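You operate a simulated robot arm through the tools that you are given. There is no shell and no other tool. Be economical: measure what you need, move in short steps, check, and stop when the job is done.

Carry out the task below with a simulated two-armed robot. There is one attempt and no reset: what you move stays moved.

TASK
Take the yellow cone and leave it on the pale workbench. Fetch the white bundle and set it on the top shelf of the open rack. Pick up the soap carton from the black table with one hand, pass it to the other hand and put it on the grey workbench. Put two of the white weights from the long table on the shelf under the sockets. Turn the twist dial to 15 twists. Press the white button two times. Any order will do. Set down upright: yellow cone, soap carton.

The check looks at the end state, three seconds after you hand in, the way a careful person would. Anything else that was tipped, shoved, dropped, spilled or broken makes it a failure.

THE ROBOT
Two 7-joint arms with two-finger grippers on one trunk, on a base that drives. Base frame: it is fixed to the floor where the robot stands at the start and does not move with it; the origin is under the middle of the robot, x ahead of it, y to its left, z up; the surface under the hand at the start is at about z = 800. Lengths are in mm, angles in degrees, forces in N, time in s.
The left shoulder is at the start at [60, 179, 1102], the right one opposite. With the tool pointing down near the work surface each hand reaches from about 220 to 660 mm from the robot's upright axis, wherever it stands, measured 20 degrees to its own side. Places, roughly: grey workbench [-2200, 0, 800]; pale workbench [-2200, -2000, 800]; shelf under the sockets (57x15 cm) [-2480, 3840, 740]; soap carton [500, -500, 750]; top shelf of the open rack [5500, 0, 1100]; twist dial [600, 7700, 900]; white bundle (12x5x3 cm) [600, 300, 800]; white button [1600, 0, 900]; white weight (4x4x4 cm) [800, 7900, 800]; yellow cone (8x8x13 cm) [500, -100, 900]. Payload 1.96 kg a hand.
The TCP of each hand is the grasp point between the finger pads, 20 mm short of the fingertips. In the tool frame z runs along the fingers and y along their closing line. Largest opening 72 mm; the body of the gripper starts 38 mm behind the TCP.
Orientation is told as [roll, pitch, yaw] about the base's x, y, z axes, in that order, counted from this pose: with the fingers straight down and closing along the base's y, the tool's x points along the base's -x, its y along +y and its z along -z.

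THE INTERFACE
- The arms move only by the tool move_arm. It takes "left_commands", "right_commands" or both (then of equal length, played together; a hand with none holds still); each is one flat list of numbers, 6 for each row, row after row: the shift along the tool's x, y, z in m, then the turn, a rotation vector about the tool's x, y, z in degrees. In form: [tx, ty, tz, wx, wy, wz, tx, ty, tz, wx, wy, wz, ...]. A call has 1 to 12 rows; each row shifts and turns the commanded pose from where the row before left it, along the tool's axes as they then stand. "left_claw" and "right_claw" are, for a hand that has rows, the opening, from 0 (shut) to 1 (fully open), set as the call begins (left out, the last holds). Rows are played at 5 a second. More than 50 mm and 8.6 degrees between two rows, or a gripper value outside its range, and nothing of the call is played. Where a pose cannot be reached the arm comes as near as it can. A force on the tool above 40 N (or 10 N above the force at the start of the call, whichever is more), or a blocked arm, ends the call early, and 0.2 s more pass. The fingers move at their own pace (about 153 mm/s each) and stop on an object; they squeeze with about 26 N. The grip force told is the motor's: it shows also when the fingers shut on nothing. Time passes only in rows, and 0.2 s behind the last, so rows that do not move let the fingers close. The reply holds the time, the measured pose of the TCP, the force on the tool along the base axes, the opening and the grip force, in the units named above and with some noise, with the torque about the TCP (base axes, N m) and any sound that the robot's microphone picked up.
- Cameras (640 x 400 px; columns grow to the right, rows downward): "scene" is now at [5.5, -7.3, 1638.3]; the picture's right is [-0.10, -1.00, 0.00], its down [-0.86, 0.08, -0.51] and it looks along [0.51, -0.05, -0.86] (base axes); focal length 292 px, centre (320, 200). "left" rides on the left gripper at [71, -19, -82] in its tool frame; the picture's right is [0.26, 0.97, 0.00], its down [-0.67, 0.18, -0.72] and it looks along [-0.69, 0.19, 0.70] (tool axes); focal length 280 px, centre (320, 200). "right" rides on the right gripper at [71, 19, -82] in its tool frame; the picture's right is [-0.26, 0.97, 0.00], its down [-0.67, -0.18, -0.71] and it looks along [-0.69, -0.19, 0.70] (tool axes); focal length 280 px, centre (320, 200). There is no depth. A picture from a camera that has moved, and an enlarged one, comes with that camera's place and axes in the base frame and with its lens.
- grab_frame(camera): a new picture of that camera. The clock stands still meanwhile.
- move_column(by): slides the trunk up (or, below 0, down) by that many mm; the arms and the scene camera ride with it, the base frame stays. It gives what a move gives, with no picture.
- roll_base(legs): drives the robot by 1 to 6 legs, each [ahead, left, turn to the left] in mm, mm and degrees, along the robot's own axes; the way and the turn of a leg run together, so that a leg with both is an arc; at most 1500 mm and 180 degrees a leg. The arms and the cameras ride along, it lands a little off, and it stops where it bumps. It gives what a move gives.
- head_to(pan, tilt): turns the head with the scene camera to pan (to the left, within 86 degrees either way) and tilt (down, from -29 to 69), counted from straight ahead of the robot. It gives what a move gives.
- inspect(camera, box): a new picture of the part [left, top, right, bottom] of that camera's present view, enlarged. The clock stands still meanwhile.
- hand_in(): hands the job in; it is judged then, once.

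Work in short steps. Places have to be worked out from the pictures, the camera data and where the tool is seen: move nearer, look again, correct. Check each grasp and each placing, and mend what went wrong. You have 196 turns and 192 pictures in all, those below and enlarged ones among them. Open the grippers and draw the arms clear of the work before you hand the job in, unless the task says otherwise; then end with one line.

The tools are called as a command line: name --argument value ..., lists and objects as JSON in quotes. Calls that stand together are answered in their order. move_arm: Moves the arms, as the interface text tells. Its arguments: {"type":"object","properties":{"left_commands":{"type":"array","items":{"type":"number"}},"left_claw":{"type":"number"},"right_commands":{"type":"array","items":{"type":"number"}},"right_claw":{"type":"number"}},"required":[]} The other tools are called the same way: move_column (by) slides the trunk up or down; roll_base (legs) drives the base; head_to (pan, tilt) turns the head that bears the scene camera; grab_frame (camera) takes a picture; inspect (camera, box) takes an enlarged picture of a part of a camera's view; hand_in () hands the job in.

At the start:

```text
clock: 0.0
left_tool_pos: [397.4, 62.7, 1096.9]
left_tcp_rot: [-0.1, 0.0, 0.0]
left_wrist_force: [0.7, 0.4, 0.8]
left_torque: [-0.02, 0.01, 0.0]
left_gripper_width: 71.8
left_grasp_force: 0.1
right_tool_pos: [383.8, -318.2, 1119.8]
right_tcp_rot: [-0.1, -0.2, 0.0]
right_wrist_force: [-0.2, 0.1, -0.5]
right_torque: [0.04, 0.0, -0.01]
right_gripper_width: 71.9
right_grasp_force: 0.0
trunk travel left (down, up): [-748.0, 242.0]
robot x, y, heading: [2.1, 4.6, 0.1]
head pan, tilt: [-5.5, 59.4]
```

scene: 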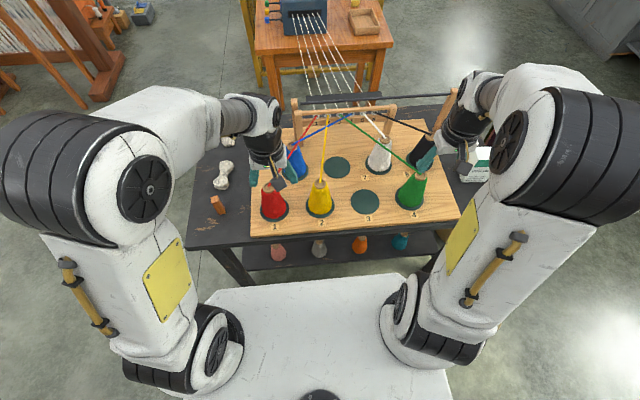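
right: 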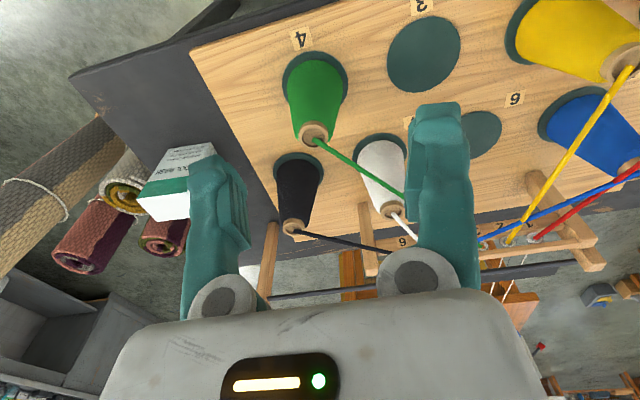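
left: 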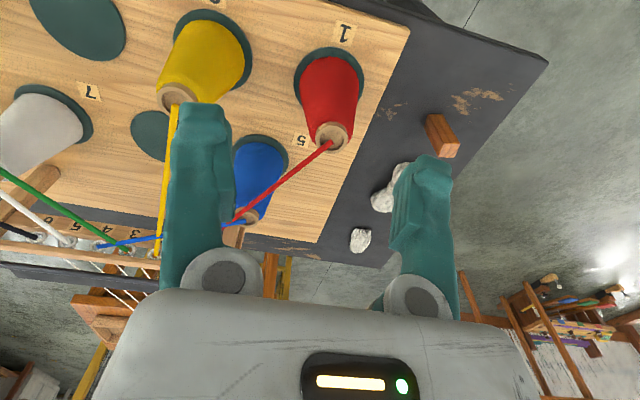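

The picture shows a board with yarn cones whose threads run to a bar. I look at it enlarged before touching anything.

inspect --camera "scene" --box '[180, 80, 500, 280]'

inspect --camera "scene" --box '[220, 0, 420, 125]'

```text
2.00 times, centred on (340, 180) of scene
camera zoom: at [5.5, -7.3, 1638.3], right [-0.1, -1.0, 0.0], down [-0.86, 0.08, -0.51], along [0.51, -0.05, -0.86], focal length 583 px, centre (280, 240)
```

zoom: 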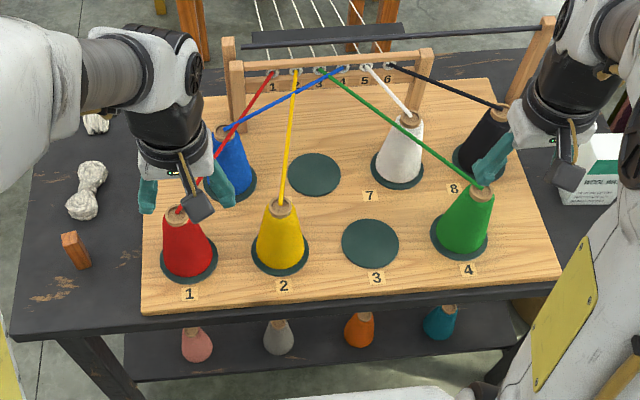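

```text
3.20 times, centred on (320, 62) of scene
camera zoom: at [5.5, -7.3, 1638.3], right [-0.1, -1.0, 0.0], down [-0.86, 0.08, -0.51], along [0.51, -0.05, -0.86], focal length 934 px, centre (320, 640)
```

zoom: 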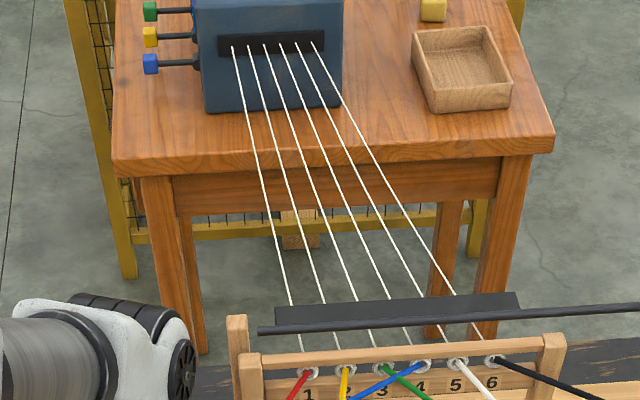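

Before moving I look around for the layout: ahead, left and right.

head_to --pan 0 --tilt 25

grab_frame --camera "scene"

head_to --pan 80 --tilt 25

grab_frame --camera "scene"

head_to --pan -80 --tilt 25

grab_frame --camera "scene"

head_to --pan -15 --tilt 59

grab_frame --camera "scene"

```text
clock: 1.0
left_tool_pos: [396.5, 63.3, 1096.1]
left_tcp_rot: [0.1, 0.0, 0.0]
left_wrist_force: [-0.2, 0.1, -0.2]
left_torque: [0.03, -0.02, -0.02]
left_gripper_width: 72.1
left_grasp_force: 0.0
right_tool_pos: [382.8, -317.1, 1120.2]
right_tcp_rot: [-0.2, -0.1, 0.1]
right_wrist_force: [-0.4, -0.6, 0.6]
right_torque: [0.03, 0.0, 0.02]
right_gripper_width: 71.9
right_grasp_force: 0.0
trunk travel left (down, up): [-748.0, 242.0]
robot x, y, heading: [0.0, 1.5, -0.1]
head pan, tilt: [0.0, 25.0]
```

```text
186 pictures are left
camera scene: at [30.6, -0.9, 1687.6], right [0.0, -1.0, 0.0], down [-0.42, 0.0, -0.91], along [0.91, 0.0, -0.42], focal length 292 px, centre (320, 200)
```

scene: 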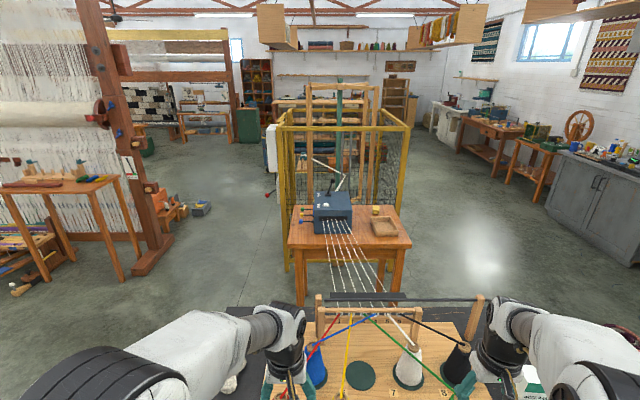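

```text
clock: 2.5
left_tool_pos: [395.5, 62.9, 1096.4]
left_tcp_rot: [0.0, 0.0, 0.1]
left_wrist_force: [-0.5, -0.2, -0.4]
left_torque: [0.04, 0.01, -0.01]
left_gripper_width: 72.1
left_grasp_force: 0.1
right_tool_pos: [383.8, -317.6, 1120.3]
right_tcp_rot: [-0.2, -0.1, -0.1]
right_wrist_force: [0.0, -0.4, -0.4]
right_torque: [0.02, 0.0, -0.02]
right_gripper_width: 71.9
right_grasp_force: 0.0
trunk travel left (down, up): [-748.0, 242.0]
robot x, y, heading: [1.2, -3.5, 0.1]
head pan, tilt: [80.0, 25.0]
```

```text
185 pictures are left
camera scene: at [-45.5, 89.9, 1687.7], right [0.98, -0.17, 0.0], down [-0.07, -0.42, -0.91], along [0.16, 0.89, -0.42], focal length 292 px, centre (320, 200)
```

scene: 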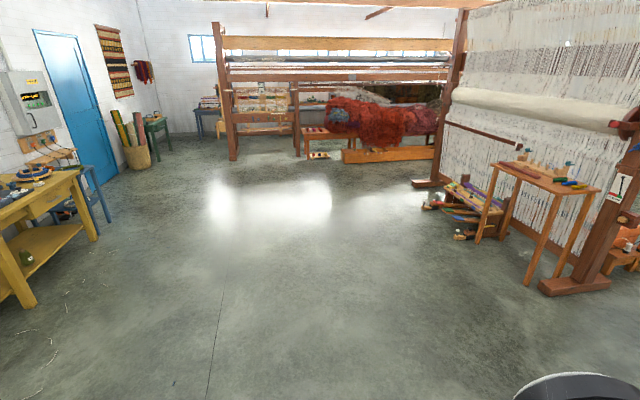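

```text
clock: 5.0
left_tool_pos: [395.5, 63.3, 1097.0]
left_tcp_rot: [0.0, -0.1, 0.0]
left_wrist_force: [-0.4, -1.1, 0.6]
left_torque: [-0.03, -0.01, 0.01]
left_gripper_width: 72.0
left_grasp_force: 0.1
right_tool_pos: [383.4, -317.6, 1120.3]
right_tcp_rot: [-0.3, -0.1, -0.1]
right_wrist_force: [0.0, -0.2, -0.2]
right_torque: [0.0, 0.0, -0.01]
right_gripper_width: 72.4
right_grasp_force: 0.0
trunk travel left (down, up): [-748.0, 242.0]
robot x, y, heading: [2.4, -1.8, 0.2]
head pan, tilt: [-80.0, 25.0]
```

```text
184 pictures are left
camera scene: at [-45.5, -91.6, 1687.7], right [-0.98, -0.17, 0.0], down [-0.07, 0.42, -0.91], along [0.16, -0.89, -0.42], focal length 292 px, centre (320, 200)
```

scene: 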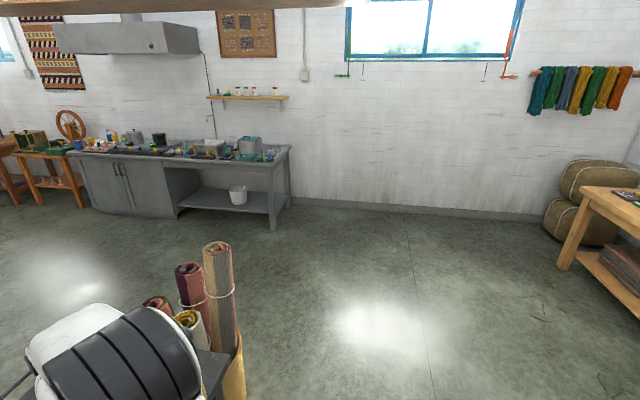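

```text
clock: 6.3
left_tool_pos: [396.3, 62.4, 1096.5]
left_tcp_rot: [0.0, 0.0, 0.0]
left_wrist_force: [-0.8, 0.7, 0.0]
left_torque: [0.03, 0.0, 0.03]
left_gripper_width: 71.9
left_grasp_force: 0.0
right_tool_pos: [383.1, -318.1, 1119.8]
right_tcp_rot: [-0.2, -0.1, 0.0]
right_wrist_force: [0.2, 1.0, -0.5]
right_torque: [-0.01, -0.02, 0.02]
right_gripper_width: 71.9
right_grasp_force: 0.0
trunk travel left (down, up): [-748.0, 242.0]
robot x, y, heading: [1.7, 1.3, 0.2]
head pan, tilt: [-15.0, 59.0]
```

```text
183 pictures are left
camera scene: at [3.9, -18.5, 1638.8], right [-0.26, -0.97, 0.0], down [-0.83, 0.22, -0.52], along [0.5, -0.13, -0.86], focal length 292 px, centre (320, 200)
```

scene: 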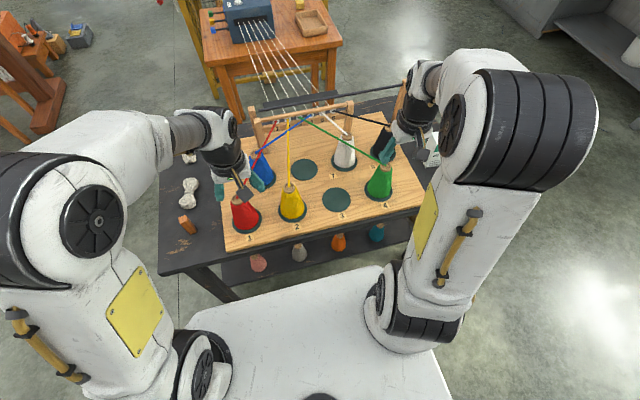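

The carton stands on the right end of the table. I bring the right hand nearer to it, still high, and look.

move_arm --right_commands '[0, -0.05, 0, 0, 0, 0, 0, -0.05, 0, 0, 0, 0, 0, -0.05, 0, 0, 0, 0, 0, -0.05, 0, 0, 0, 0, 0, -0.05, 0, 0, 0, 0]'

grab_frame --camera "right"

inspect --camera "scene" --box '[360, 60, 520, 160]'

```text
clock: 7.5
left_tool_pos: [397.1, 62.9, 1096.5]
left_tcp_rot: [0.0, 0.0, 0.0]
left_wrist_force: [-0.8, 1.0, 0.5]
left_torque: [-0.04, 0.01, -0.01]
left_gripper_width: 72.4
left_grasp_force: 0.0
right_tool_pos: [380.6, -420.2, 1124.0]
right_tcp_rot: [-1.7, -2.0, 0.2]
right_wrist_force: [0.1, -0.8, -0.1]
right_torque: [0.0, 0.02, 0.02]
right_gripper_width: 72.0
right_grasp_force: 0.1
right hand out of reach, approached as far as the arm can: row 2, 3, 4, 5
trunk travel left (down, up): [-748.0, 242.0]
robot x, y, heading: [-1.3, 1.2, -0.1]
head pan, tilt: [-15.0, 59.0]
```

```text
182 pictures are left
camera right: at [307.3, -397.4, 1201.8], right [0.26, 0.97, -0.02], down [0.65, -0.16, 0.74], along [0.71, -0.21, -0.67], focal length 280 px, centre (320, 200)
```

right: 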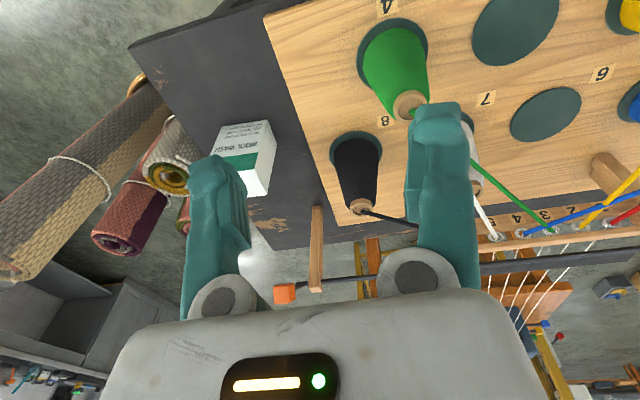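

```text
4.00 times, centred on (440, 110) of scene
camera zoom: at [4.1, -17.1, 1638.8], right [-0.26, -0.97, 0.0], down [-0.83, 0.22, -0.52], along [0.5, -0.13, -0.86], focal length 1167 px, centre (-160, 560)
```

zoom: 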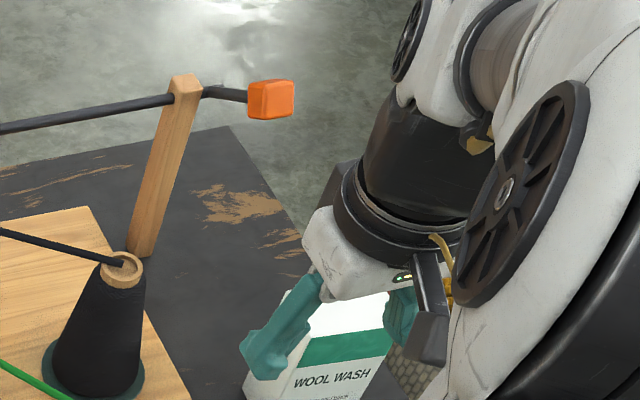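

The carton (labelled "Wool wash") is out of reach from here, so I drive 350 mm to the right, hands high.

roll_base --legs '[[0, -350, 0]]'

grab_frame --camera "scene"

grab_frame --camera "right"

```text
clock: 9.8
left_tool_pos: [396.3, -289.6, 1096.5]
left_tcp_rot: [0.0, 0.0, -0.2]
left_wrist_force: [0.4, -0.1, 0.5]
left_torque: [0.0, -0.04, 0.02]
left_gripper_width: 72.3
left_grasp_force: 0.0
right_tool_pos: [380.3, -772.6, 1123.3]
right_tcp_rot: [-1.5, -1.8, 0.0]
right_wrist_force: [0.1, 0.7, 0.2]
right_torque: [-0.03, 0.0, 0.02]
right_gripper_width: 72.0
right_grasp_force: 0.0
trunk travel left (down, up): [-748.0, 242.0]
robot x, y, heading: [-1.4, -351.0, -0.1]
head pan, tilt: [-15.0, 59.0]
```

```text
180 pictures are left
camera scene: at [3.5, -370.0, 1638.8], right [-0.26, -0.97, 0.0], down [-0.83, 0.22, -0.52], along [0.5, -0.13, -0.86], focal length 292 px, centre (320, 200)
```

scene: 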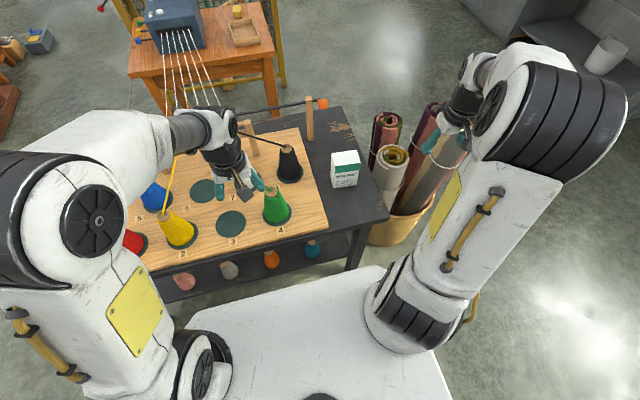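

```text
179 pictures are left
camera right: at [306.2, -750.3, 1201.6], right [0.26, 0.96, -0.02], down [0.65, -0.16, 0.74], along [0.71, -0.21, -0.67], focal length 280 px, centre (320, 200)
```

right: 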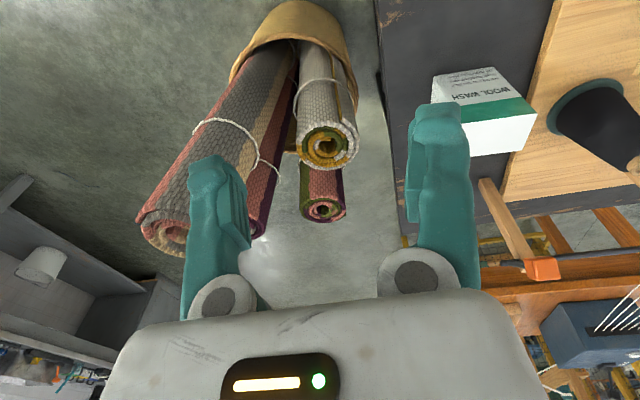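

Now the carton is plainly in view of the scene camera; I enlarge it.

inspect --camera "scene" --box '[300, 135, 396, 195]'

inspect --camera "right" --box '[400, 50, 560, 150]'

```text
6.67 times, centred on (348, 165) of scene
camera zoom: at [3.5, -370.0, 1638.8], right [-0.26, -0.97, 0.0], down [-0.83, 0.22, -0.52], along [0.5, -0.13, -0.86], focal length 1945 px, centre (133, 433)
```

zoom: 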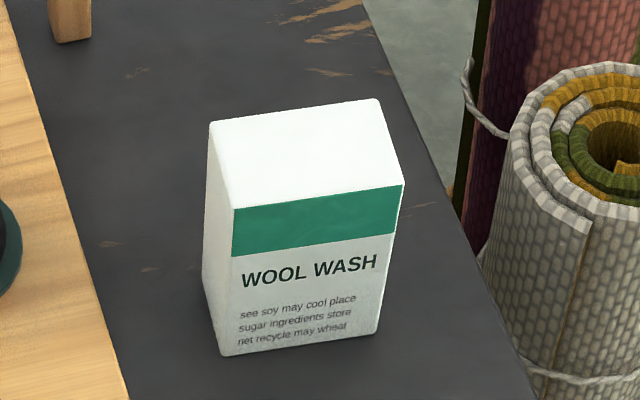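

```text
4.00 times, centred on (480, 100) of right
camera zoom: at [306.2, -750.3, 1201.6], right [0.26, 0.96, -0.02], down [0.65, -0.16, 0.74], along [0.71, -0.21, -0.67], focal length 1122 px, centre (-320, 600)
```

zoom: 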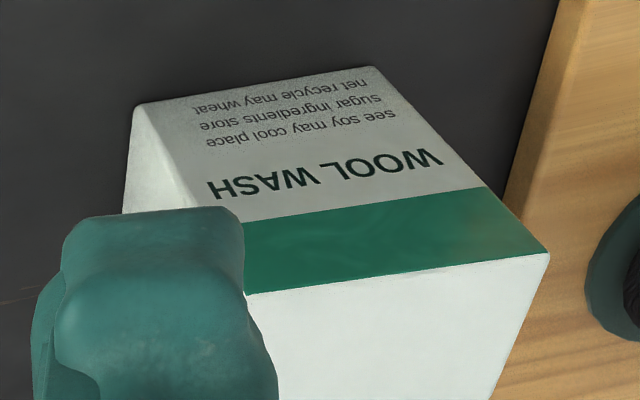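

Triangulated: carton stands at about (563, -603), z 776–902, 84 wide (y) × 54 deep (x), yaw about -4.5°. I move the right hand inward and turn it so it closes along x.

move_arm --right_commands '[0, 0.05, 0, 0, 0, 0, 0, 0.05, 0, 0, 0, 0, 0, 0.05, 0, 0, 0, 0, 0, 0.02, 0, 0, 0, 0]' --right_claw 1

move_arm --right_commands '[0, 0, 0, 0, 0, -8.5, 0, 0, 0, 0, 0, -8.5, 0, 0, 0, 0, 0, -8.5, 0, 0, 0, 0, 0, -8.5, 0, 0, 0, 0, 0, -8.5, 0, 0, 0, 0, 0, -8.5, 0, 0, 0, 0, 0, -8.5, 0, 0, 0, 0, 0, -8.5, 0, 0, 0, 0, 0, -8.5, 0, 0, 0, 0, 0, -8.5]'

```text
clock: 10.8
left_tool_pos: [396.5, -288.9, 1096.5]
left_tcp_rot: [0.0, 0.1, 0.0]
left_wrist_force: [-0.6, -0.5, -0.5]
left_torque: [0.02, 0.02, 0.0]
left_gripper_width: 72.0
left_grasp_force: 0.0
right_tool_pos: [380.1, -603.8, 1118.4]
right_tcp_rot: [-1.7, -1.9, -0.1]
right_wrist_force: [-0.5, -0.3, 0.2]
right_torque: [-0.02, 0.01, -0.01]
right_gripper_width: 72.2
right_grasp_force: 0.1
trunk travel left (down, up): [-748.0, 242.0]
robot x, y, heading: [0.1, -354.2, 0.0]
head pan, tilt: [-15.0, 59.0]
```

```text
clock: 13.0
left_tool_pos: [396.9, -289.1, 1095.7]
left_tcp_rot: [0.0, 0.0, -0.1]
left_wrist_force: [0.3, -0.2, 0.1]
left_torque: [0.02, 0.01, 0.02]
left_gripper_width: 71.7
left_grasp_force: 0.1
right_tool_pos: [380.8, -603.4, 1118.2]
right_tcp_rot: [-2.0, 1.3, 85.1]
right_wrist_force: [0.6, 0.8, 0.7]
right_torque: [-0.03, 0.02, -0.02]
right_gripper_width: 71.8
right_grasp_force: 0.0
trunk travel left (down, up): [-748.0, 242.0]
robot x, y, heading: [3.3, -349.9, -0.0]
head pan, tilt: [-15.0, 59.0]
```

Turning worked. Next, over the carton: 182 mm forward and down to z≈1000, levelling the tilt.

move_arm --right_commands '[0, -0.03, 0.03, -2, -1.3, 0, 0, -0.03, 0.03, 0, 0, 0, -0.007, -0.03, 0.03, 0, 0, 0, 0, -0.03, 0.02, 0, 0, 0, 0, -0.03, 0.01, 0, 0, 0, 0, -0.033, 0, 0, 0, 0]'

grab_frame --camera "scene"

grab_frame --camera "right"

```text
clock: 14.4
left_tool_pos: [398.5, -289.1, 1096.1]
left_tcp_rot: [0.0, 0.1, -0.1]
left_wrist_force: [0.1, 0.6, -0.3]
left_torque: [0.02, 0.01, 0.03]
left_gripper_width: 72.0
left_grasp_force: 0.1
right_tool_pos: [564.8, -613.5, 996.4]
right_tcp_rot: [0.0, 0.1, 84.9]
right_wrist_force: [0.0, 0.3, -0.3]
right_torque: [0.04, 0.01, 0.02]
right_gripper_width: 72.2
right_grasp_force: 0.0
trunk travel left (down, up): [-748.0, 242.0]
robot x, y, heading: [-0.9, -353.2, -0.2]
head pan, tilt: [-15.0, 59.0]
```

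```text
176 pictures are left
camera scene: at [5.3, -370.5, 1638.8], right [-0.26, -0.97, 0.0], down [-0.83, 0.22, -0.51], along [0.5, -0.13, -0.86], focal length 292 px, centre (320, 200)
```

scene: 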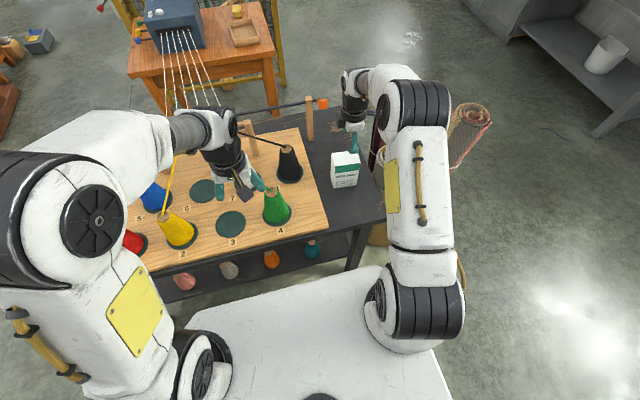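

```text
175 pictures are left
camera right: at [538.9, -681.2, 1077.9], right [-0.94, 0.35, 0.0], down [0.24, 0.66, 0.71], along [0.25, 0.67, -0.7], focal length 280 px, centre (320, 200)
```

right: 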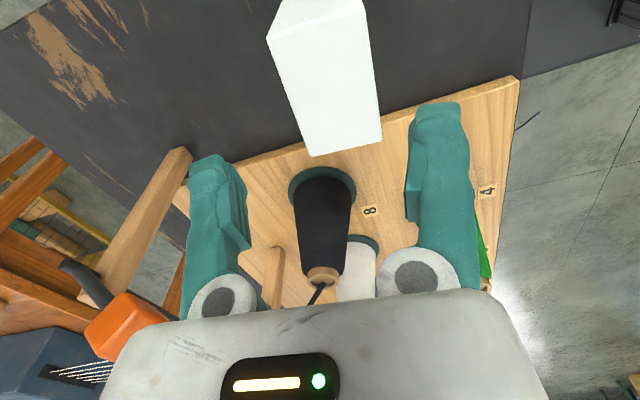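

The carton is centred between the fingers (top edges at x≈536–592). I turn 2° and go down to z≈874, then close.

move_arm --right_commands '[0, 0, 0.03, 0, 0, -2, 0, 0, 0.03, 0, 0, 0, 0, 0, 0.03, 0, 0, 0, 0, 0, 0.032, 0, 0, 0]'

inspect --camera "scene" --box '[300, 110, 428, 190]'

grab_frame --camera "right"

```text
clock: 15.4
left_tool_pos: [396.7, -289.2, 1095.0]
left_tcp_rot: [-0.1, 0.1, -0.2]
left_wrist_force: [0.4, 0.0, -0.3]
left_torque: [-0.01, 0.09, 0.02]
left_gripper_width: 71.9
left_grasp_force: 0.0
right_tool_pos: [563.3, -615.6, 875.6]
right_tcp_rot: [0.1, 0.1, 87.0]
right_wrist_force: [0.0, 0.7, -0.6]
right_torque: [0.03, 0.01, 0.02]
right_gripper_width: 72.0
right_grasp_force: 0.1
trunk travel left (down, up): [-748.0, 242.0]
robot x, y, heading: [-0.2, -348.7, -0.1]
head pan, tilt: [-15.0, 59.0]
```

```text
5.00 times, centred on (364, 150) of scene
camera zoom: at [5.4, -370.6, 1638.7], right [-0.26, -0.97, 0.0], down [-0.83, 0.22, -0.51], along [0.5, -0.13, -0.86], focal length 1459 px, centre (100, 450)
```

zoom: 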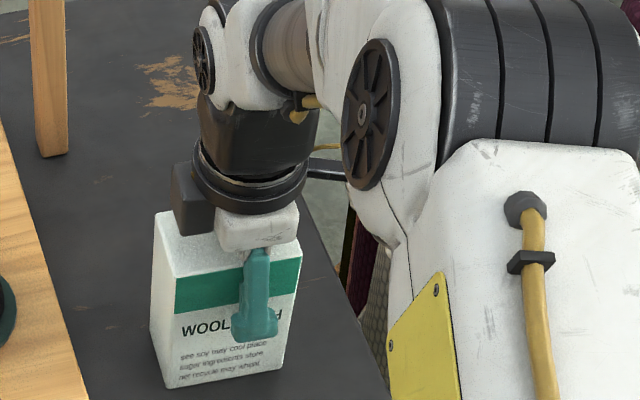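

```text
173 pictures are left
camera right: at [540.7, -682.5, 956.9], right [-0.95, 0.31, 0.0], down [0.22, 0.66, 0.71], along [0.22, 0.68, -0.7], focal length 280 px, centre (320, 200)
```

right: 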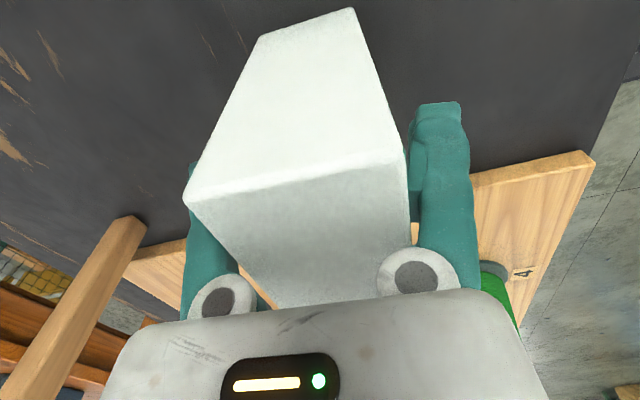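

Fingers straddle the carton. I close, then lift 100 mm.

move_arm --right_commands '[0, 0, 0, 0, 0, 0, 0, 0, 0, 0, 0, 0, 0, 0, 0, 0, 0, 0]' --right_claw 0

move_arm --right_commands '[0, 0, -0.02, 0, 0, 0, 0, 0, -0.04, 0, 0, 0, 0, 0, -0.04, 0, 0, 0, 0, 0, -0.04, 0, 0, 0]'

grab_frame --camera "scene"

```text
clock: 16.2
left_tool_pos: [396.2, -289.5, 1096.7]
left_tcp_rot: [0.0, 0.0, 0.0]
left_wrist_force: [0.4, -0.2, 0.6]
left_torque: [-0.07, 0.0, -0.02]
left_gripper_width: 72.1
left_grasp_force: 0.1
right_tool_pos: [562.8, -614.8, 877.1]
right_tcp_rot: [0.0, 0.0, 87.1]
right_wrist_force: [-0.7, 0.3, -0.1]
right_torque: [-0.05, -0.04, -0.01]
right_gripper_width: 67.8
right_grasp_force: 26.1
trunk travel left (down, up): [-748.0, 242.0]
robot x, y, heading: [-1.9, -353.1, -0.1]
head pan, tilt: [-15.0, 59.0]
```

```text
clock: 17.2
left_tool_pos: [396.7, -288.1, 1096.6]
left_tcp_rot: [-0.1, 0.0, -0.1]
left_wrist_force: [-0.1, 0.2, 0.1]
left_torque: [0.0, 0.03, -0.03]
left_gripper_width: 72.0
left_grasp_force: 0.0
right_tool_pos: [563.9, -610.8, 1008.5]
right_tcp_rot: [-0.4, 0.1, 87.1]
right_wrist_force: [-0.3, 0.1, -5.1]
right_torque: [-0.06, -0.01, 0.02]
right_gripper_width: 67.9
right_grasp_force: 26.1
right hand out of reach, approached as far as the arm can: row 4
trunk travel left (down, up): [-748.0, 242.0]
robot x, y, heading: [0.4, -351.6, -0.2]
head pan, tilt: [-15.0, 59.0]
```

```text
172 pictures are left
camera scene: at [4.0, -368.2, 1638.8], right [-0.26, -0.97, 0.0], down [-0.83, 0.22, -0.52], along [0.5, -0.14, -0.86], focal length 292 px, centre (320, 200)
```

scene: 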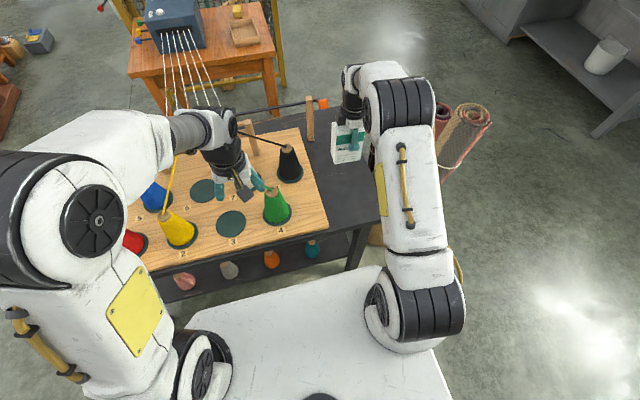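

Reading 67.8 mm and 5 N of weight: it is held. I check the grip in the right camera.

grab_frame --camera "right"

inspect --camera "scene" --box '[300, 90, 428, 170]'

```text
171 pictures are left
camera right: at [540.1, -679.2, 1089.6], right [-0.95, 0.31, -0.01], down [0.21, 0.67, 0.71], along [0.23, 0.68, -0.7], focal length 280 px, centre (320, 200)
```

right: 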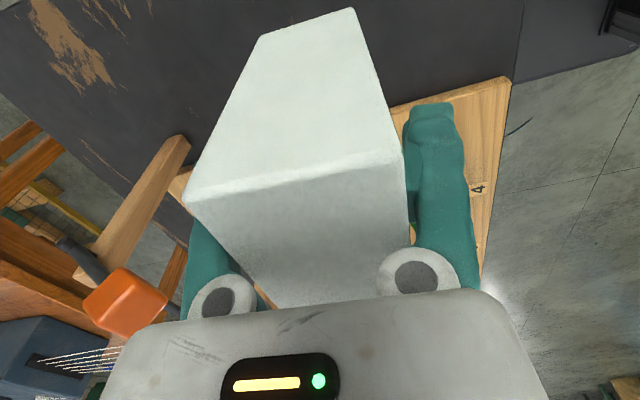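

```text
5.00 times, centred on (364, 130) of scene
camera zoom: at [4.0, -368.2, 1638.8], right [-0.26, -0.97, 0.0], down [-0.83, 0.22, -0.52], along [0.5, -0.14, -0.86], focal length 1459 px, centre (100, 550)
```

zoom: 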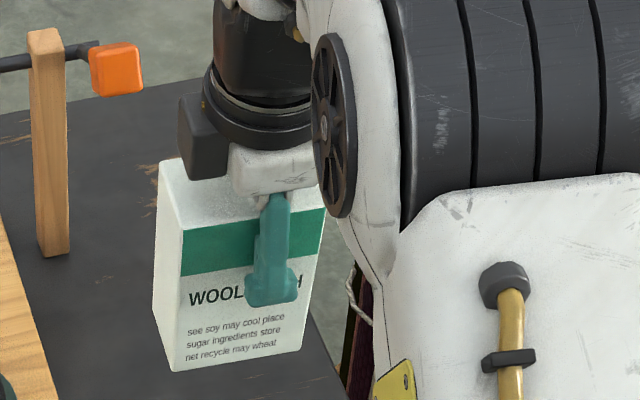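

Grip is sound. I back the robot 500 mm away from the table so that the handover happens over free floor.

roll_base --legs '[[-500, 0, 0]]'

move_arm --left_commands '[0, 0.05, 0, 0, 0, -8.5, 0.0, 0.05, 0, 0, 0, -8.5, 0, 0, 0, 0, 0, -8.5, 0, 0, 0, 0, 0, -8.5, 0, 0, 0, 0, 0, -8.5, 0, 0, 0, 0, 0, -8.5, 0, 0, 0, 0, 0, -8.5, 0, 0, 0, 0, 0, -8.5, 0, 0, 0, 0, 0, -8.5, 0, 0, 0, 0, 0, -8.5]'

move_arm --right_commands '[0, 0.05, 0, 0, 0, 0, -0.03, 0.05, 0, 0, 0, 0, -0.05, 0.03, 0, 0, 0, 0, -0.05, 0, 0, 0, 0, 0, -0.04, 0, 0, 0, 0, 0]'

```text
clock: 20.2
left_tool_pos: [-108.9, -288.9, 1097.0]
left_tcp_rot: [0.0, 0.0, 0.2]
left_wrist_force: [1.0, -0.4, -0.7]
left_torque: [0.05, 0.03, 0.0]
left_gripper_width: 72.0
left_grasp_force: 0.0
right_tool_pos: [59.9, -610.4, 1006.5]
right_tcp_rot: [-0.4, 0.1, 87.2]
right_wrist_force: [0.2, 0.4, -4.5]
right_torque: [-0.03, -0.01, 0.0]
right_gripper_width: 67.6
right_grasp_force: 25.6
trunk travel left (down, up): [-748.0, 242.0]
robot x, y, heading: [-503.5, -350.8, -0.1]
head pan, tilt: [-15.0, 59.0]
```

```text
clock: 22.4
left_tool_pos: [-116.5, -188.3, 1096.8]
left_tcp_rot: [0.0, 0.0, 85.3]
left_wrist_force: [0.1, 0.8, 0.1]
left_torque: [0.0, 0.01, 0.02]
left_gripper_width: 71.7
left_grasp_force: 0.0
right_tool_pos: [60.1, -609.6, 1007.3]
right_tcp_rot: [-0.4, 0.1, 87.1]
right_wrist_force: [-0.5, -0.8, -4.3]
right_torque: [-0.04, 0.03, 0.0]
right_gripper_width: 67.8
right_grasp_force: 25.5
trunk travel left (down, up): [-748.0, 242.0]
robot x, y, heading: [-505.4, -351.8, 0.1]
head pan, tilt: [-15.0, 59.0]
```

```text
refused: row 2 steps farther than a row can; nothing moved
```

Limit is on the vector length; I redo the right-hand move in smaller rows, and tilt the left hand to point to the right meanwhile (separately).

move_arm --right_commands '[-0.03, 0.025, 0, 0, 0, 0, -0.03, 0.025, 0, 0, 0, 0, -0.03, 0.025, 0, 0, 0, 0, -0.03, 0.025, 0, 0, 0, 0, -0.03, 0.025, 0, 0, 0, 0, -0.03, 0.01, 0, 0, 0, 0, -0.02, 0, 0, 0, 0, 0]'

move_arm --left_commands '[0, 0, 0, 0, 8.5, 0, 0, 0, 0, 0, 8.5, 0, 0, 0, 0, 0, 8.5, 0, 0, 0, 0, 0, 8.5, 0, 0, 0, 0, 0, 8.5, 0, 0, 0, 0, 0, 8.5, 0, 0, 0, 0, 0, 8.5, 0, 0, 0, 0, 0, 8.5, 0, 0, 0, 0, 0, 8.5, 0, 0, 0, 0, 0, 8.5, 0]'

grab_frame --camera "scene"

```text
clock: 24.0
left_tool_pos: [-116.4, -188.0, 1096.4]
left_tcp_rot: [0.0, 0.0, 85.1]
left_wrist_force: [-1.3, 0.4, 0.5]
left_torque: [0.04, 0.02, -0.02]
left_gripper_width: 71.8
left_grasp_force: 0.1
right_tool_pos: [-64.5, -402.7, 1004.5]
right_tcp_rot: [-0.4, 0.2, 87.1]
right_wrist_force: [-0.2, -0.1, -5.5]
right_torque: [-0.06, 0.01, -0.02]
right_gripper_width: 67.6
right_grasp_force: 25.6
trunk travel left (down, up): [-748.0, 242.0]
robot x, y, heading: [-507.1, -350.2, 0.0]
head pan, tilt: [-15.0, 59.0]
```

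```text
clock: 26.2
left_tool_pos: [-117.3, -188.0, 1096.1]
left_tcp_rot: [-0.2, 39.7, 85.1]
left_wrist_force: [0.3, -0.1, 0.6]
left_torque: [-0.01, 0.0, -0.02]
left_gripper_width: 72.0
left_grasp_force: 0.0
left hand out of reach, approached as far as the arm can: row 5, 6, 7, 8, 9, 10
right_tool_pos: [-63.1, -402.4, 1005.8]
right_tcp_rot: [-0.4, 0.2, 87.1]
right_wrist_force: [0.3, -0.9, -5.7]
right_torque: [-0.03, 0.03, -0.01]
right_gripper_width: 67.8
right_grasp_force: 25.6
trunk travel left (down, up): [-748.0, 242.0]
robot x, y, heading: [-509.9, -354.0, -0.0]
head pan, tilt: [-15.0, 59.0]
```

```text
169 pictures are left
camera scene: at [-501.3, -369.3, 1638.8], right [-0.26, -0.97, 0.0], down [-0.83, 0.22, -0.51], along [0.5, -0.13, -0.86], focal length 292 px, centre (320, 200)
```

scene: 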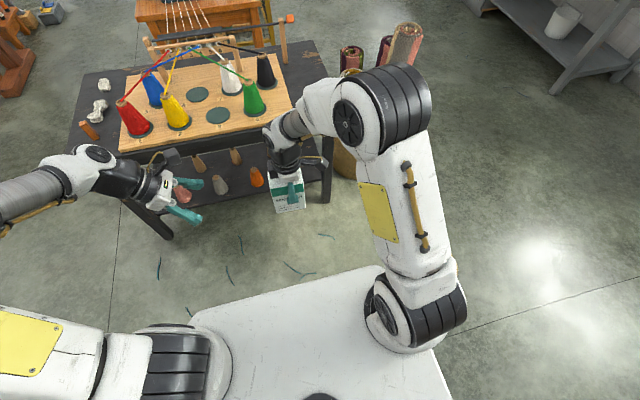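

The left wrist stopped at 40°, likely from being too high. I lower it by 120 mm and continue turning.

move_arm --left_commands '[-0.0257, 0, 0.0306, 0, 0, 0, -0.0257, 0, 0.0306, 0, 0, 0, -0.0257, 0, 0.0306, 0, 0, 0, 0, 0, 0, 0, 8.5, 0, 0, 0, 0, 0, 8.5, 0, 0, 0, 0, 0, 8.5, 0, 0, 0, 0, 0, 8.5, 0, 0, 0, 0, 0, 8.5, 0, 0, 0, 0, 0, 8, 0]'

```text
clock: 28.2
left_tool_pos: [-116.9, -186.9, 976.7]
left_tcp_rot: [-0.4, 62.2, 84.9]
left_wrist_force: [-0.2, -0.1, -0.4]
left_torque: [0.01, -0.01, 0.0]
left_gripper_width: 71.9
left_grasp_force: 0.1
left hand out of reach, approached as far as the arm can: row 6, 7, 8, 9
right_tool_pos: [-63.9, -403.6, 1004.8]
right_tcp_rot: [-0.4, 0.2, 87.1]
right_wrist_force: [0.0, 0.1, -5.2]
right_torque: [-0.02, 0.0, 0.01]
right_gripper_width: 67.9
right_grasp_force: 25.9
trunk travel left (down, up): [-748.0, 242.0]
robot x, y, heading: [-504.0, -353.6, -0.0]
head pan, tilt: [-15.0, 59.0]
```

62° tilt is enough since the tilt lies in the plane of the carton. I line the left hand up in x and yaw with the carton, standing off 100 mm, and look.

move_arm --left_commands '[0.0, -0.028, 0, 1.94, 0, -1.03, 0.0, -0.027, 0, 0, 0, 0, 0.022, 0, 0.023, 0, 0, 0, 0.022, 0, 0.023, 0, 0, 0, 0.022, 0, 0.023, 0, 0, 0]' --left_claw 1

grab_frame --camera "left"

grab_frame --camera "scene"

```text
clock: 29.4
left_tool_pos: [-84.8, -283.4, 1002.6]
left_tcp_rot: [-0.4, 62.2, 87.1]
left_wrist_force: [-0.3, 0.1, -0.2]
left_torque: [0.03, 0.0, -0.02]
left_gripper_width: 71.9
left_grasp_force: 0.0
left hand out of reach, approached as far as the arm can: row 2
right_tool_pos: [-64.0, -405.1, 1004.8]
right_tcp_rot: [-0.4, 0.1, 87.1]
right_wrist_force: [-0.9, -0.8, -4.2]
right_torque: [-0.02, -0.01, 0.0]
right_gripper_width: 67.8
right_grasp_force: 26.3
trunk travel left (down, up): [-748.0, 242.0]
robot x, y, heading: [-503.7, -355.7, -0.0]
head pan, tilt: [-15.0, 59.0]
```

```text
168 pictures are left
camera left: at [-63.4, -244.6, 1103.4], right [-0.97, -0.08, 0.23], down [-0.14, 0.95, -0.26], along [-0.2, -0.29, -0.94], focal length 280 px, centre (320, 200)
```

left: 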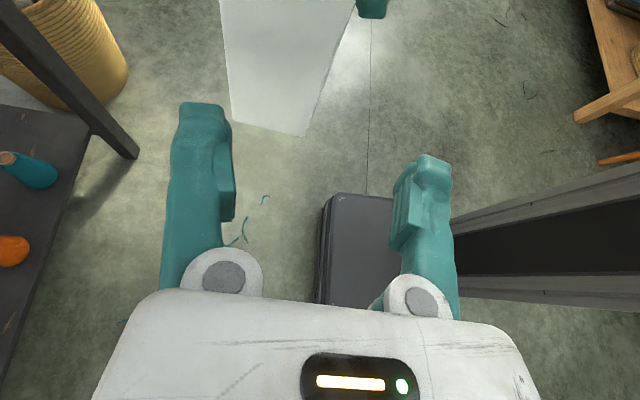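

```text
167 pictures are left
camera scene: at [-501.4, -371.4, 1638.8], right [-0.26, -0.97, 0.0], down [-0.83, 0.22, -0.51], along [0.5, -0.13, -0.86], focal length 292 px, centre (320, 200)
```

scene: 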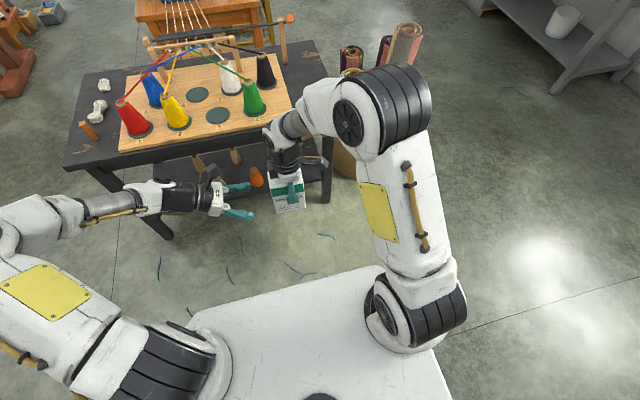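

The left hand lacks 20 mm of reach there, so I bring the carton 38 mm nearer and 42 mm to the left.

move_arm --right_commands '[0, 0.02, 0, 0, 0, 0, 0, 0.02, 0, 0, 0, 0, -0.02, 0, 0, -0.4, 0, 0, 0, 0, 0, 0, 0, 0]'

grab_frame --camera "left"

```text
clock: 30.4
left_tool_pos: [-85.7, -282.6, 1002.8]
left_tcp_rot: [-0.3, 62.3, 87.0]
left_wrist_force: [0.5, 0.4, 1.0]
left_torque: [0.03, -0.02, 0.02]
left_gripper_width: 72.1
left_grasp_force: 0.2
right_tool_pos: [-104.2, -381.9, 1004.7]
right_tcp_rot: [0.0, 0.1, 87.1]
right_wrist_force: [-0.1, -0.1, -4.8]
right_torque: [-0.02, 0.0, -0.02]
right_gripper_width: 67.8
right_grasp_force: 26.0
trunk travel left (down, up): [-748.0, 242.0]
robot x, y, heading: [-506.5, -350.2, -0.2]
head pan, tilt: [-15.0, 59.0]
```

```text
166 pictures are left
camera left: at [-63.5, -244.0, 1103.4], right [-0.97, -0.08, 0.23], down [-0.14, 0.95, -0.26], along [-0.2, -0.29, -0.94], focal length 280 px, centre (320, 200)
```

left: 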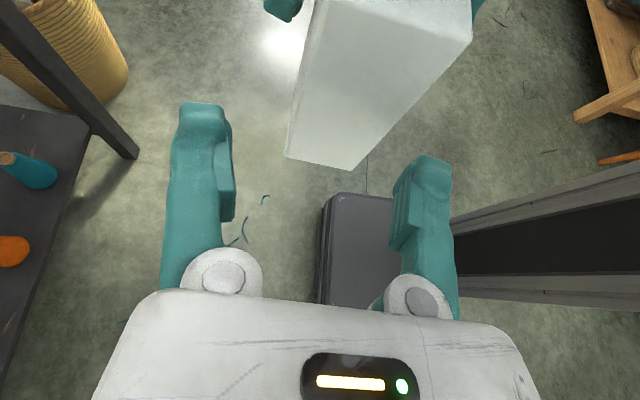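

I align sideways (16.5 mm back in x) and drop slightly, then check before the insertion.

move_arm --left_commands '[-0.013, 0.0165, 0, 0, 0, 0, 0, 0, 0.02, 0, 0, 0, 0, 0, 0, 0, 0, 0]'

grab_frame --camera "left"

```text
clock: 31.2
left_tool_pos: [-100.3, -291.7, 983.6]
left_tcp_rot: [-0.3, 62.3, 87.1]
left_wrist_force: [0.0, 0.2, -0.2]
left_torque: [-0.03, 0.01, -0.01]
left_gripper_width: 72.0
left_grasp_force: 0.0
right_tool_pos: [-104.2, -381.1, 1004.9]
right_tcp_rot: [0.1, 0.3, 87.1]
right_wrist_force: [-0.6, 0.1, -4.8]
right_torque: [-0.05, 0.0, 0.02]
right_gripper_width: 67.7
right_grasp_force: 26.3
trunk travel left (down, up): [-748.0, 242.0]
robot x, y, heading: [-504.0, -353.1, -0.0]
head pan, tilt: [-15.0, 59.0]
```

```text
165 pictures are left
camera left: at [-78.9, -253.8, 1083.2], right [-0.97, -0.08, 0.23], down [-0.14, 0.95, -0.27], along [-0.2, -0.29, -0.94], focal length 280 px, centre (320, 200)
```

left: 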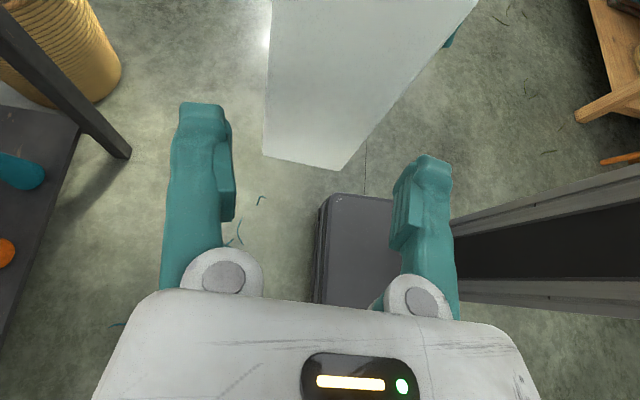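

Alignment by the poses is within 1 mm. I push in 60 mm along the fingers in small rows.

move_arm --left_commands '[0, 0, 0.015, 0, 0, 0, 0, 0, 0.015, 0, 0, 0, 0, 0, 0.015, 0, 0, 0, 0, 0, 0.015, 0, 0, 0]'

grab_frame --camera "left"

inspect --camera "scene" --box '[190, 130, 350, 230]'

```text
clock: 32.2
left_tool_pos: [-103.7, -346.1, 953.3]
left_tcp_rot: [-0.5, 62.2, 87.2]
left_wrist_force: [3.4, 2.3, 0.5]
left_torque: [-0.03, 0.01, 0.03]
left_gripper_width: 71.9
left_grasp_force: 0.0
right_tool_pos: [-103.8, -383.5, 1004.8]
right_tcp_rot: [0.0, 0.2, 87.2]
right_wrist_force: [-2.6, -2.5, -6.2]
right_torque: [-0.17, 0.13, 0.07]
right_gripper_width: 68.1
right_grasp_force: 25.8
trunk travel left (down, up): [-748.0, 242.0]
robot x, y, heading: [-506.4, -352.0, 0.2]
head pan, tilt: [-15.0, 59.0]
```

```text
164 pictures are left
camera left: at [-81.4, -306.7, 1054.8], right [-0.97, -0.08, 0.23], down [-0.14, 0.95, -0.26], along [-0.2, -0.29, -0.94], focal length 280 px, centre (320, 200)
```

left: 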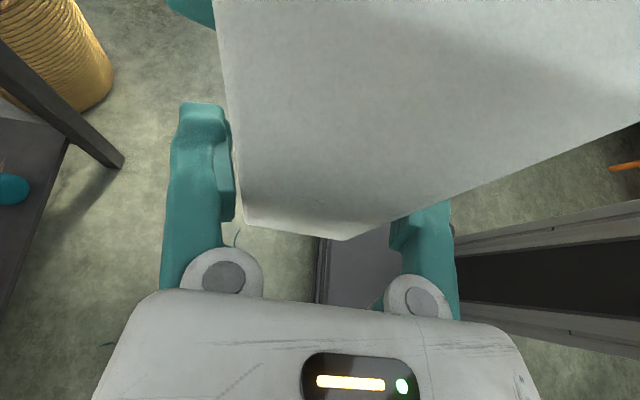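

```text
4.00 times, centred on (270, 180) of scene
camera zoom: at [-500.8, -370.5, 1638.8], right [-0.26, -0.97, 0.0], down [-0.83, 0.22, -0.51], along [0.5, -0.13, -0.86], focal length 1167 px, centre (520, 280)
```

zoom: 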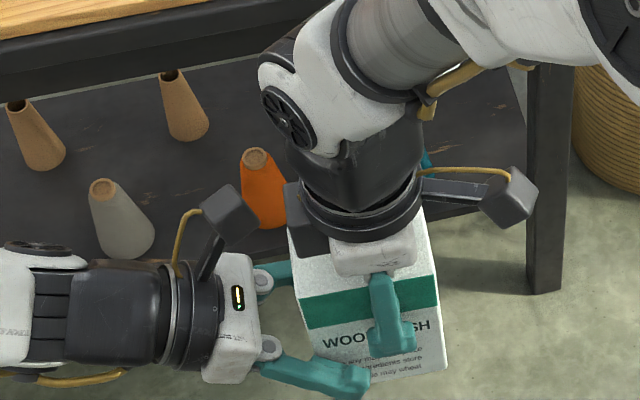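

Fingers straddle the carton with slight contact (3 N). I close the left hand, let it settle, then open the right.

move_arm --left_commands '[0, 0, 0, 0, 0, 0, 0, 0, 0, 0, 0, 0, 0, 0, 0, 0, 0, 0]' --left_claw 0

grab_frame --camera "left"

```text
clock: 33.0
left_tool_pos: [-103.6, -345.2, 953.3]
left_tcp_rot: [-0.4, 62.3, 87.1]
left_wrist_force: [14.9, 3.7, -0.6]
left_torque: [-0.14, 0.53, 0.05]
left_gripper_width: 67.0
left_grasp_force: 26.1
right_tool_pos: [-104.0, -382.7, 1004.8]
right_tcp_rot: [0.1, 0.3, 87.3]
right_wrist_force: [-14.8, -3.4, -4.5]
right_torque: [-0.05, 0.15, 0.42]
right_gripper_width: 67.7
right_grasp_force: 26.2
trunk travel left (down, up): [-748.0, 242.0]
robot x, y, heading: [-508.9, -354.6, 0.2]
head pan, tilt: [-15.0, 59.0]
```

```text
162 pictures are left
camera left: at [-81.6, -306.3, 1054.9], right [-0.97, -0.08, 0.23], down [-0.14, 0.95, -0.26], along [-0.2, -0.29, -0.94], focal length 280 px, centre (320, 200)
```

left: 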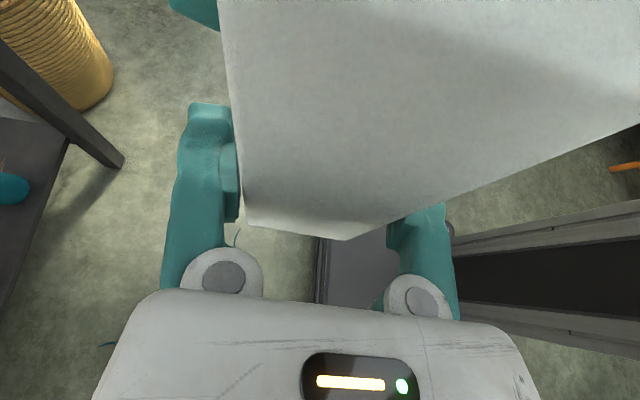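

Both hands hold it (left 26 N). I open the right hand, then draw it straight up.

move_arm --right_commands '[0, 0, 0, 0, 0, 0, 0, 0, 0, 0, 0, 0]' --right_claw 1

move_arm --right_commands '[0, 0, -0.02, 0, 0, 0, 0, 0, -0.03, 0, 0, 0, 0, 0, -0.03, 0, 0, 0, 0, 0, -0.03, 0, 0, 0, 0.04, 0, 0, 0, 0, 0, 0.04, 0, 0, 0, 0, 0, 0.04, 0, 0, 0, 0, 0, 0.04, 0, 0, 0, 0, 0]'

inspect --camera "scene" --box '[170, 110, 394, 250]'

```text
clock: 33.6
left_tool_pos: [-103.5, -346.1, 954.2]
left_tcp_rot: [-0.5, 62.2, 87.2]
left_wrist_force: [12.4, 4.8, -1.7]
left_torque: [-0.19, 0.8, 0.25]
left_gripper_width: 66.5
left_grasp_force: 25.5
right_tool_pos: [-104.4, -382.6, 1004.4]
right_tcp_rot: [-0.1, 0.2, 87.1]
right_wrist_force: [-11.4, -4.8, 2.0]
right_torque: [0.08, -0.23, 0.18]
right_gripper_width: 71.8
right_grasp_force: 0.1
trunk travel left (down, up): [-748.0, 242.0]
robot x, y, heading: [-505.9, -353.1, 0.3]
head pan, tilt: [-15.0, 59.0]
```

```text
clock: 35.4
left_tool_pos: [-104.2, -346.2, 954.8]
left_tcp_rot: [-0.3, 62.1, 87.2]
left_wrist_force: [-0.5, -0.4, -0.7]
left_torque: [0.12, 0.0, 0.0]
left_gripper_width: 65.9
left_grasp_force: 25.7
right_tool_pos: [-113.4, -543.1, 1116.2]
right_tcp_rot: [-0.1, 0.1, 87.2]
right_wrist_force: [0.4, 0.2, 0.6]
right_torque: [0.02, 0.01, 0.0]
right_gripper_width: 72.0
right_grasp_force: 0.1
trunk travel left (down, up): [-748.0, 242.0]
robot x, y, heading: [-503.6, -355.1, 0.3]
head pan, tilt: [-15.0, 59.0]
```

```text
2.86 times, centred on (282, 180) of scene
camera zoom: at [-501.2, -371.6, 1638.8], right [-0.26, -0.97, 0.0], down [-0.83, 0.22, -0.51], along [0.5, -0.13, -0.86], focal length 834 px, centre (429, 257)
```

zoom: 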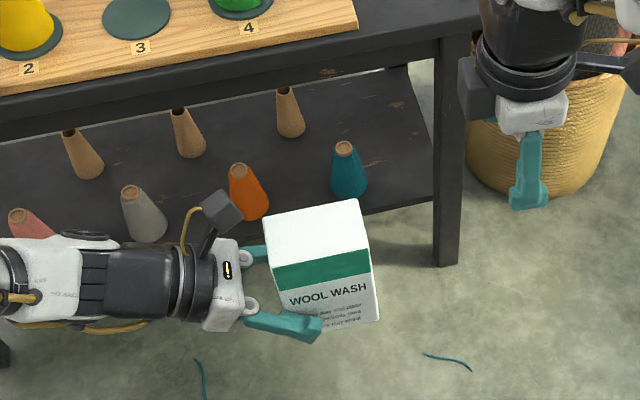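

The left hand holds the carton alone. The cone and bundle can share the next trip, so I take the carton to the grey workbench now: turn around and look.

roll_base --legs '[[0, 0, 180]]'

head_to --pan 0 --tilt 25

grab_frame --camera "scene"

```text
clock: 43.1
left_tool_pos: [-906.8, -357.6, 955.2]
left_tcp_rot: [-0.3, 62.2, -93.2]
left_wrist_force: [0.2, -0.6, 0.2]
left_torque: [-0.16, -0.02, -0.01]
left_gripper_width: 64.6
left_grasp_force: 25.7
right_tool_pos: [-898.2, -160.0, 1116.9]
right_tcp_rot: [0.0, 0.2, -93.1]
right_wrist_force: [0.0, 0.3, 0.0]
right_torque: [0.04, -0.01, -0.02]
right_gripper_width: 72.1
right_grasp_force: 0.0
trunk travel left (down, up): [-748.0, 242.0]
robot x, y, heading: [-503.9, -348.4, 180.0]
head pan, tilt: [-15.0, 59.0]
```

```text
clock: 44.1
left_tool_pos: [-907.6, -357.0, 953.1]
left_tcp_rot: [-0.4, 62.3, -93.1]
left_wrist_force: [-0.5, 0.4, -0.5]
left_torque: [-0.15, 0.02, 0.01]
left_gripper_width: 64.9
left_grasp_force: 26.3
right_tool_pos: [-897.9, -159.9, 1115.8]
right_tcp_rot: [0.1, 0.2, -93.1]
right_wrist_force: [-0.7, 1.0, 0.2]
right_torque: [-0.02, -0.01, 0.02]
right_gripper_width: 71.8
right_grasp_force: 0.1
trunk travel left (down, up): [-748.0, 242.0]
robot x, y, heading: [-506.7, -350.8, 179.8]
head pan, tilt: [0.0, 25.0]
```

```text
160 pictures are left
camera scene: at [-540.3, -352.5, 1687.6], right [0.0, 1.0, 0.0], down [0.42, 0.0, -0.91], along [-0.91, 0.0, -0.42], focal length 292 px, centre (320, 200)
```

scene: 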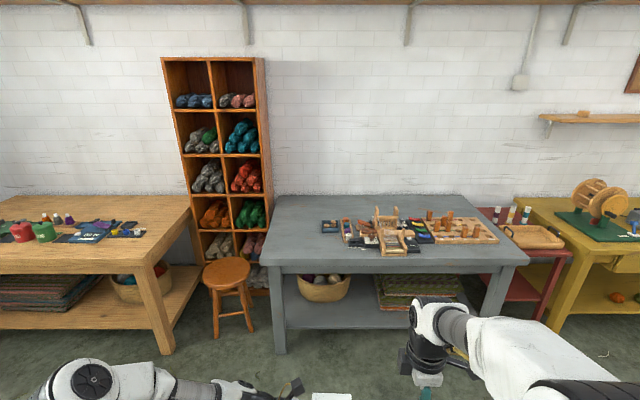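

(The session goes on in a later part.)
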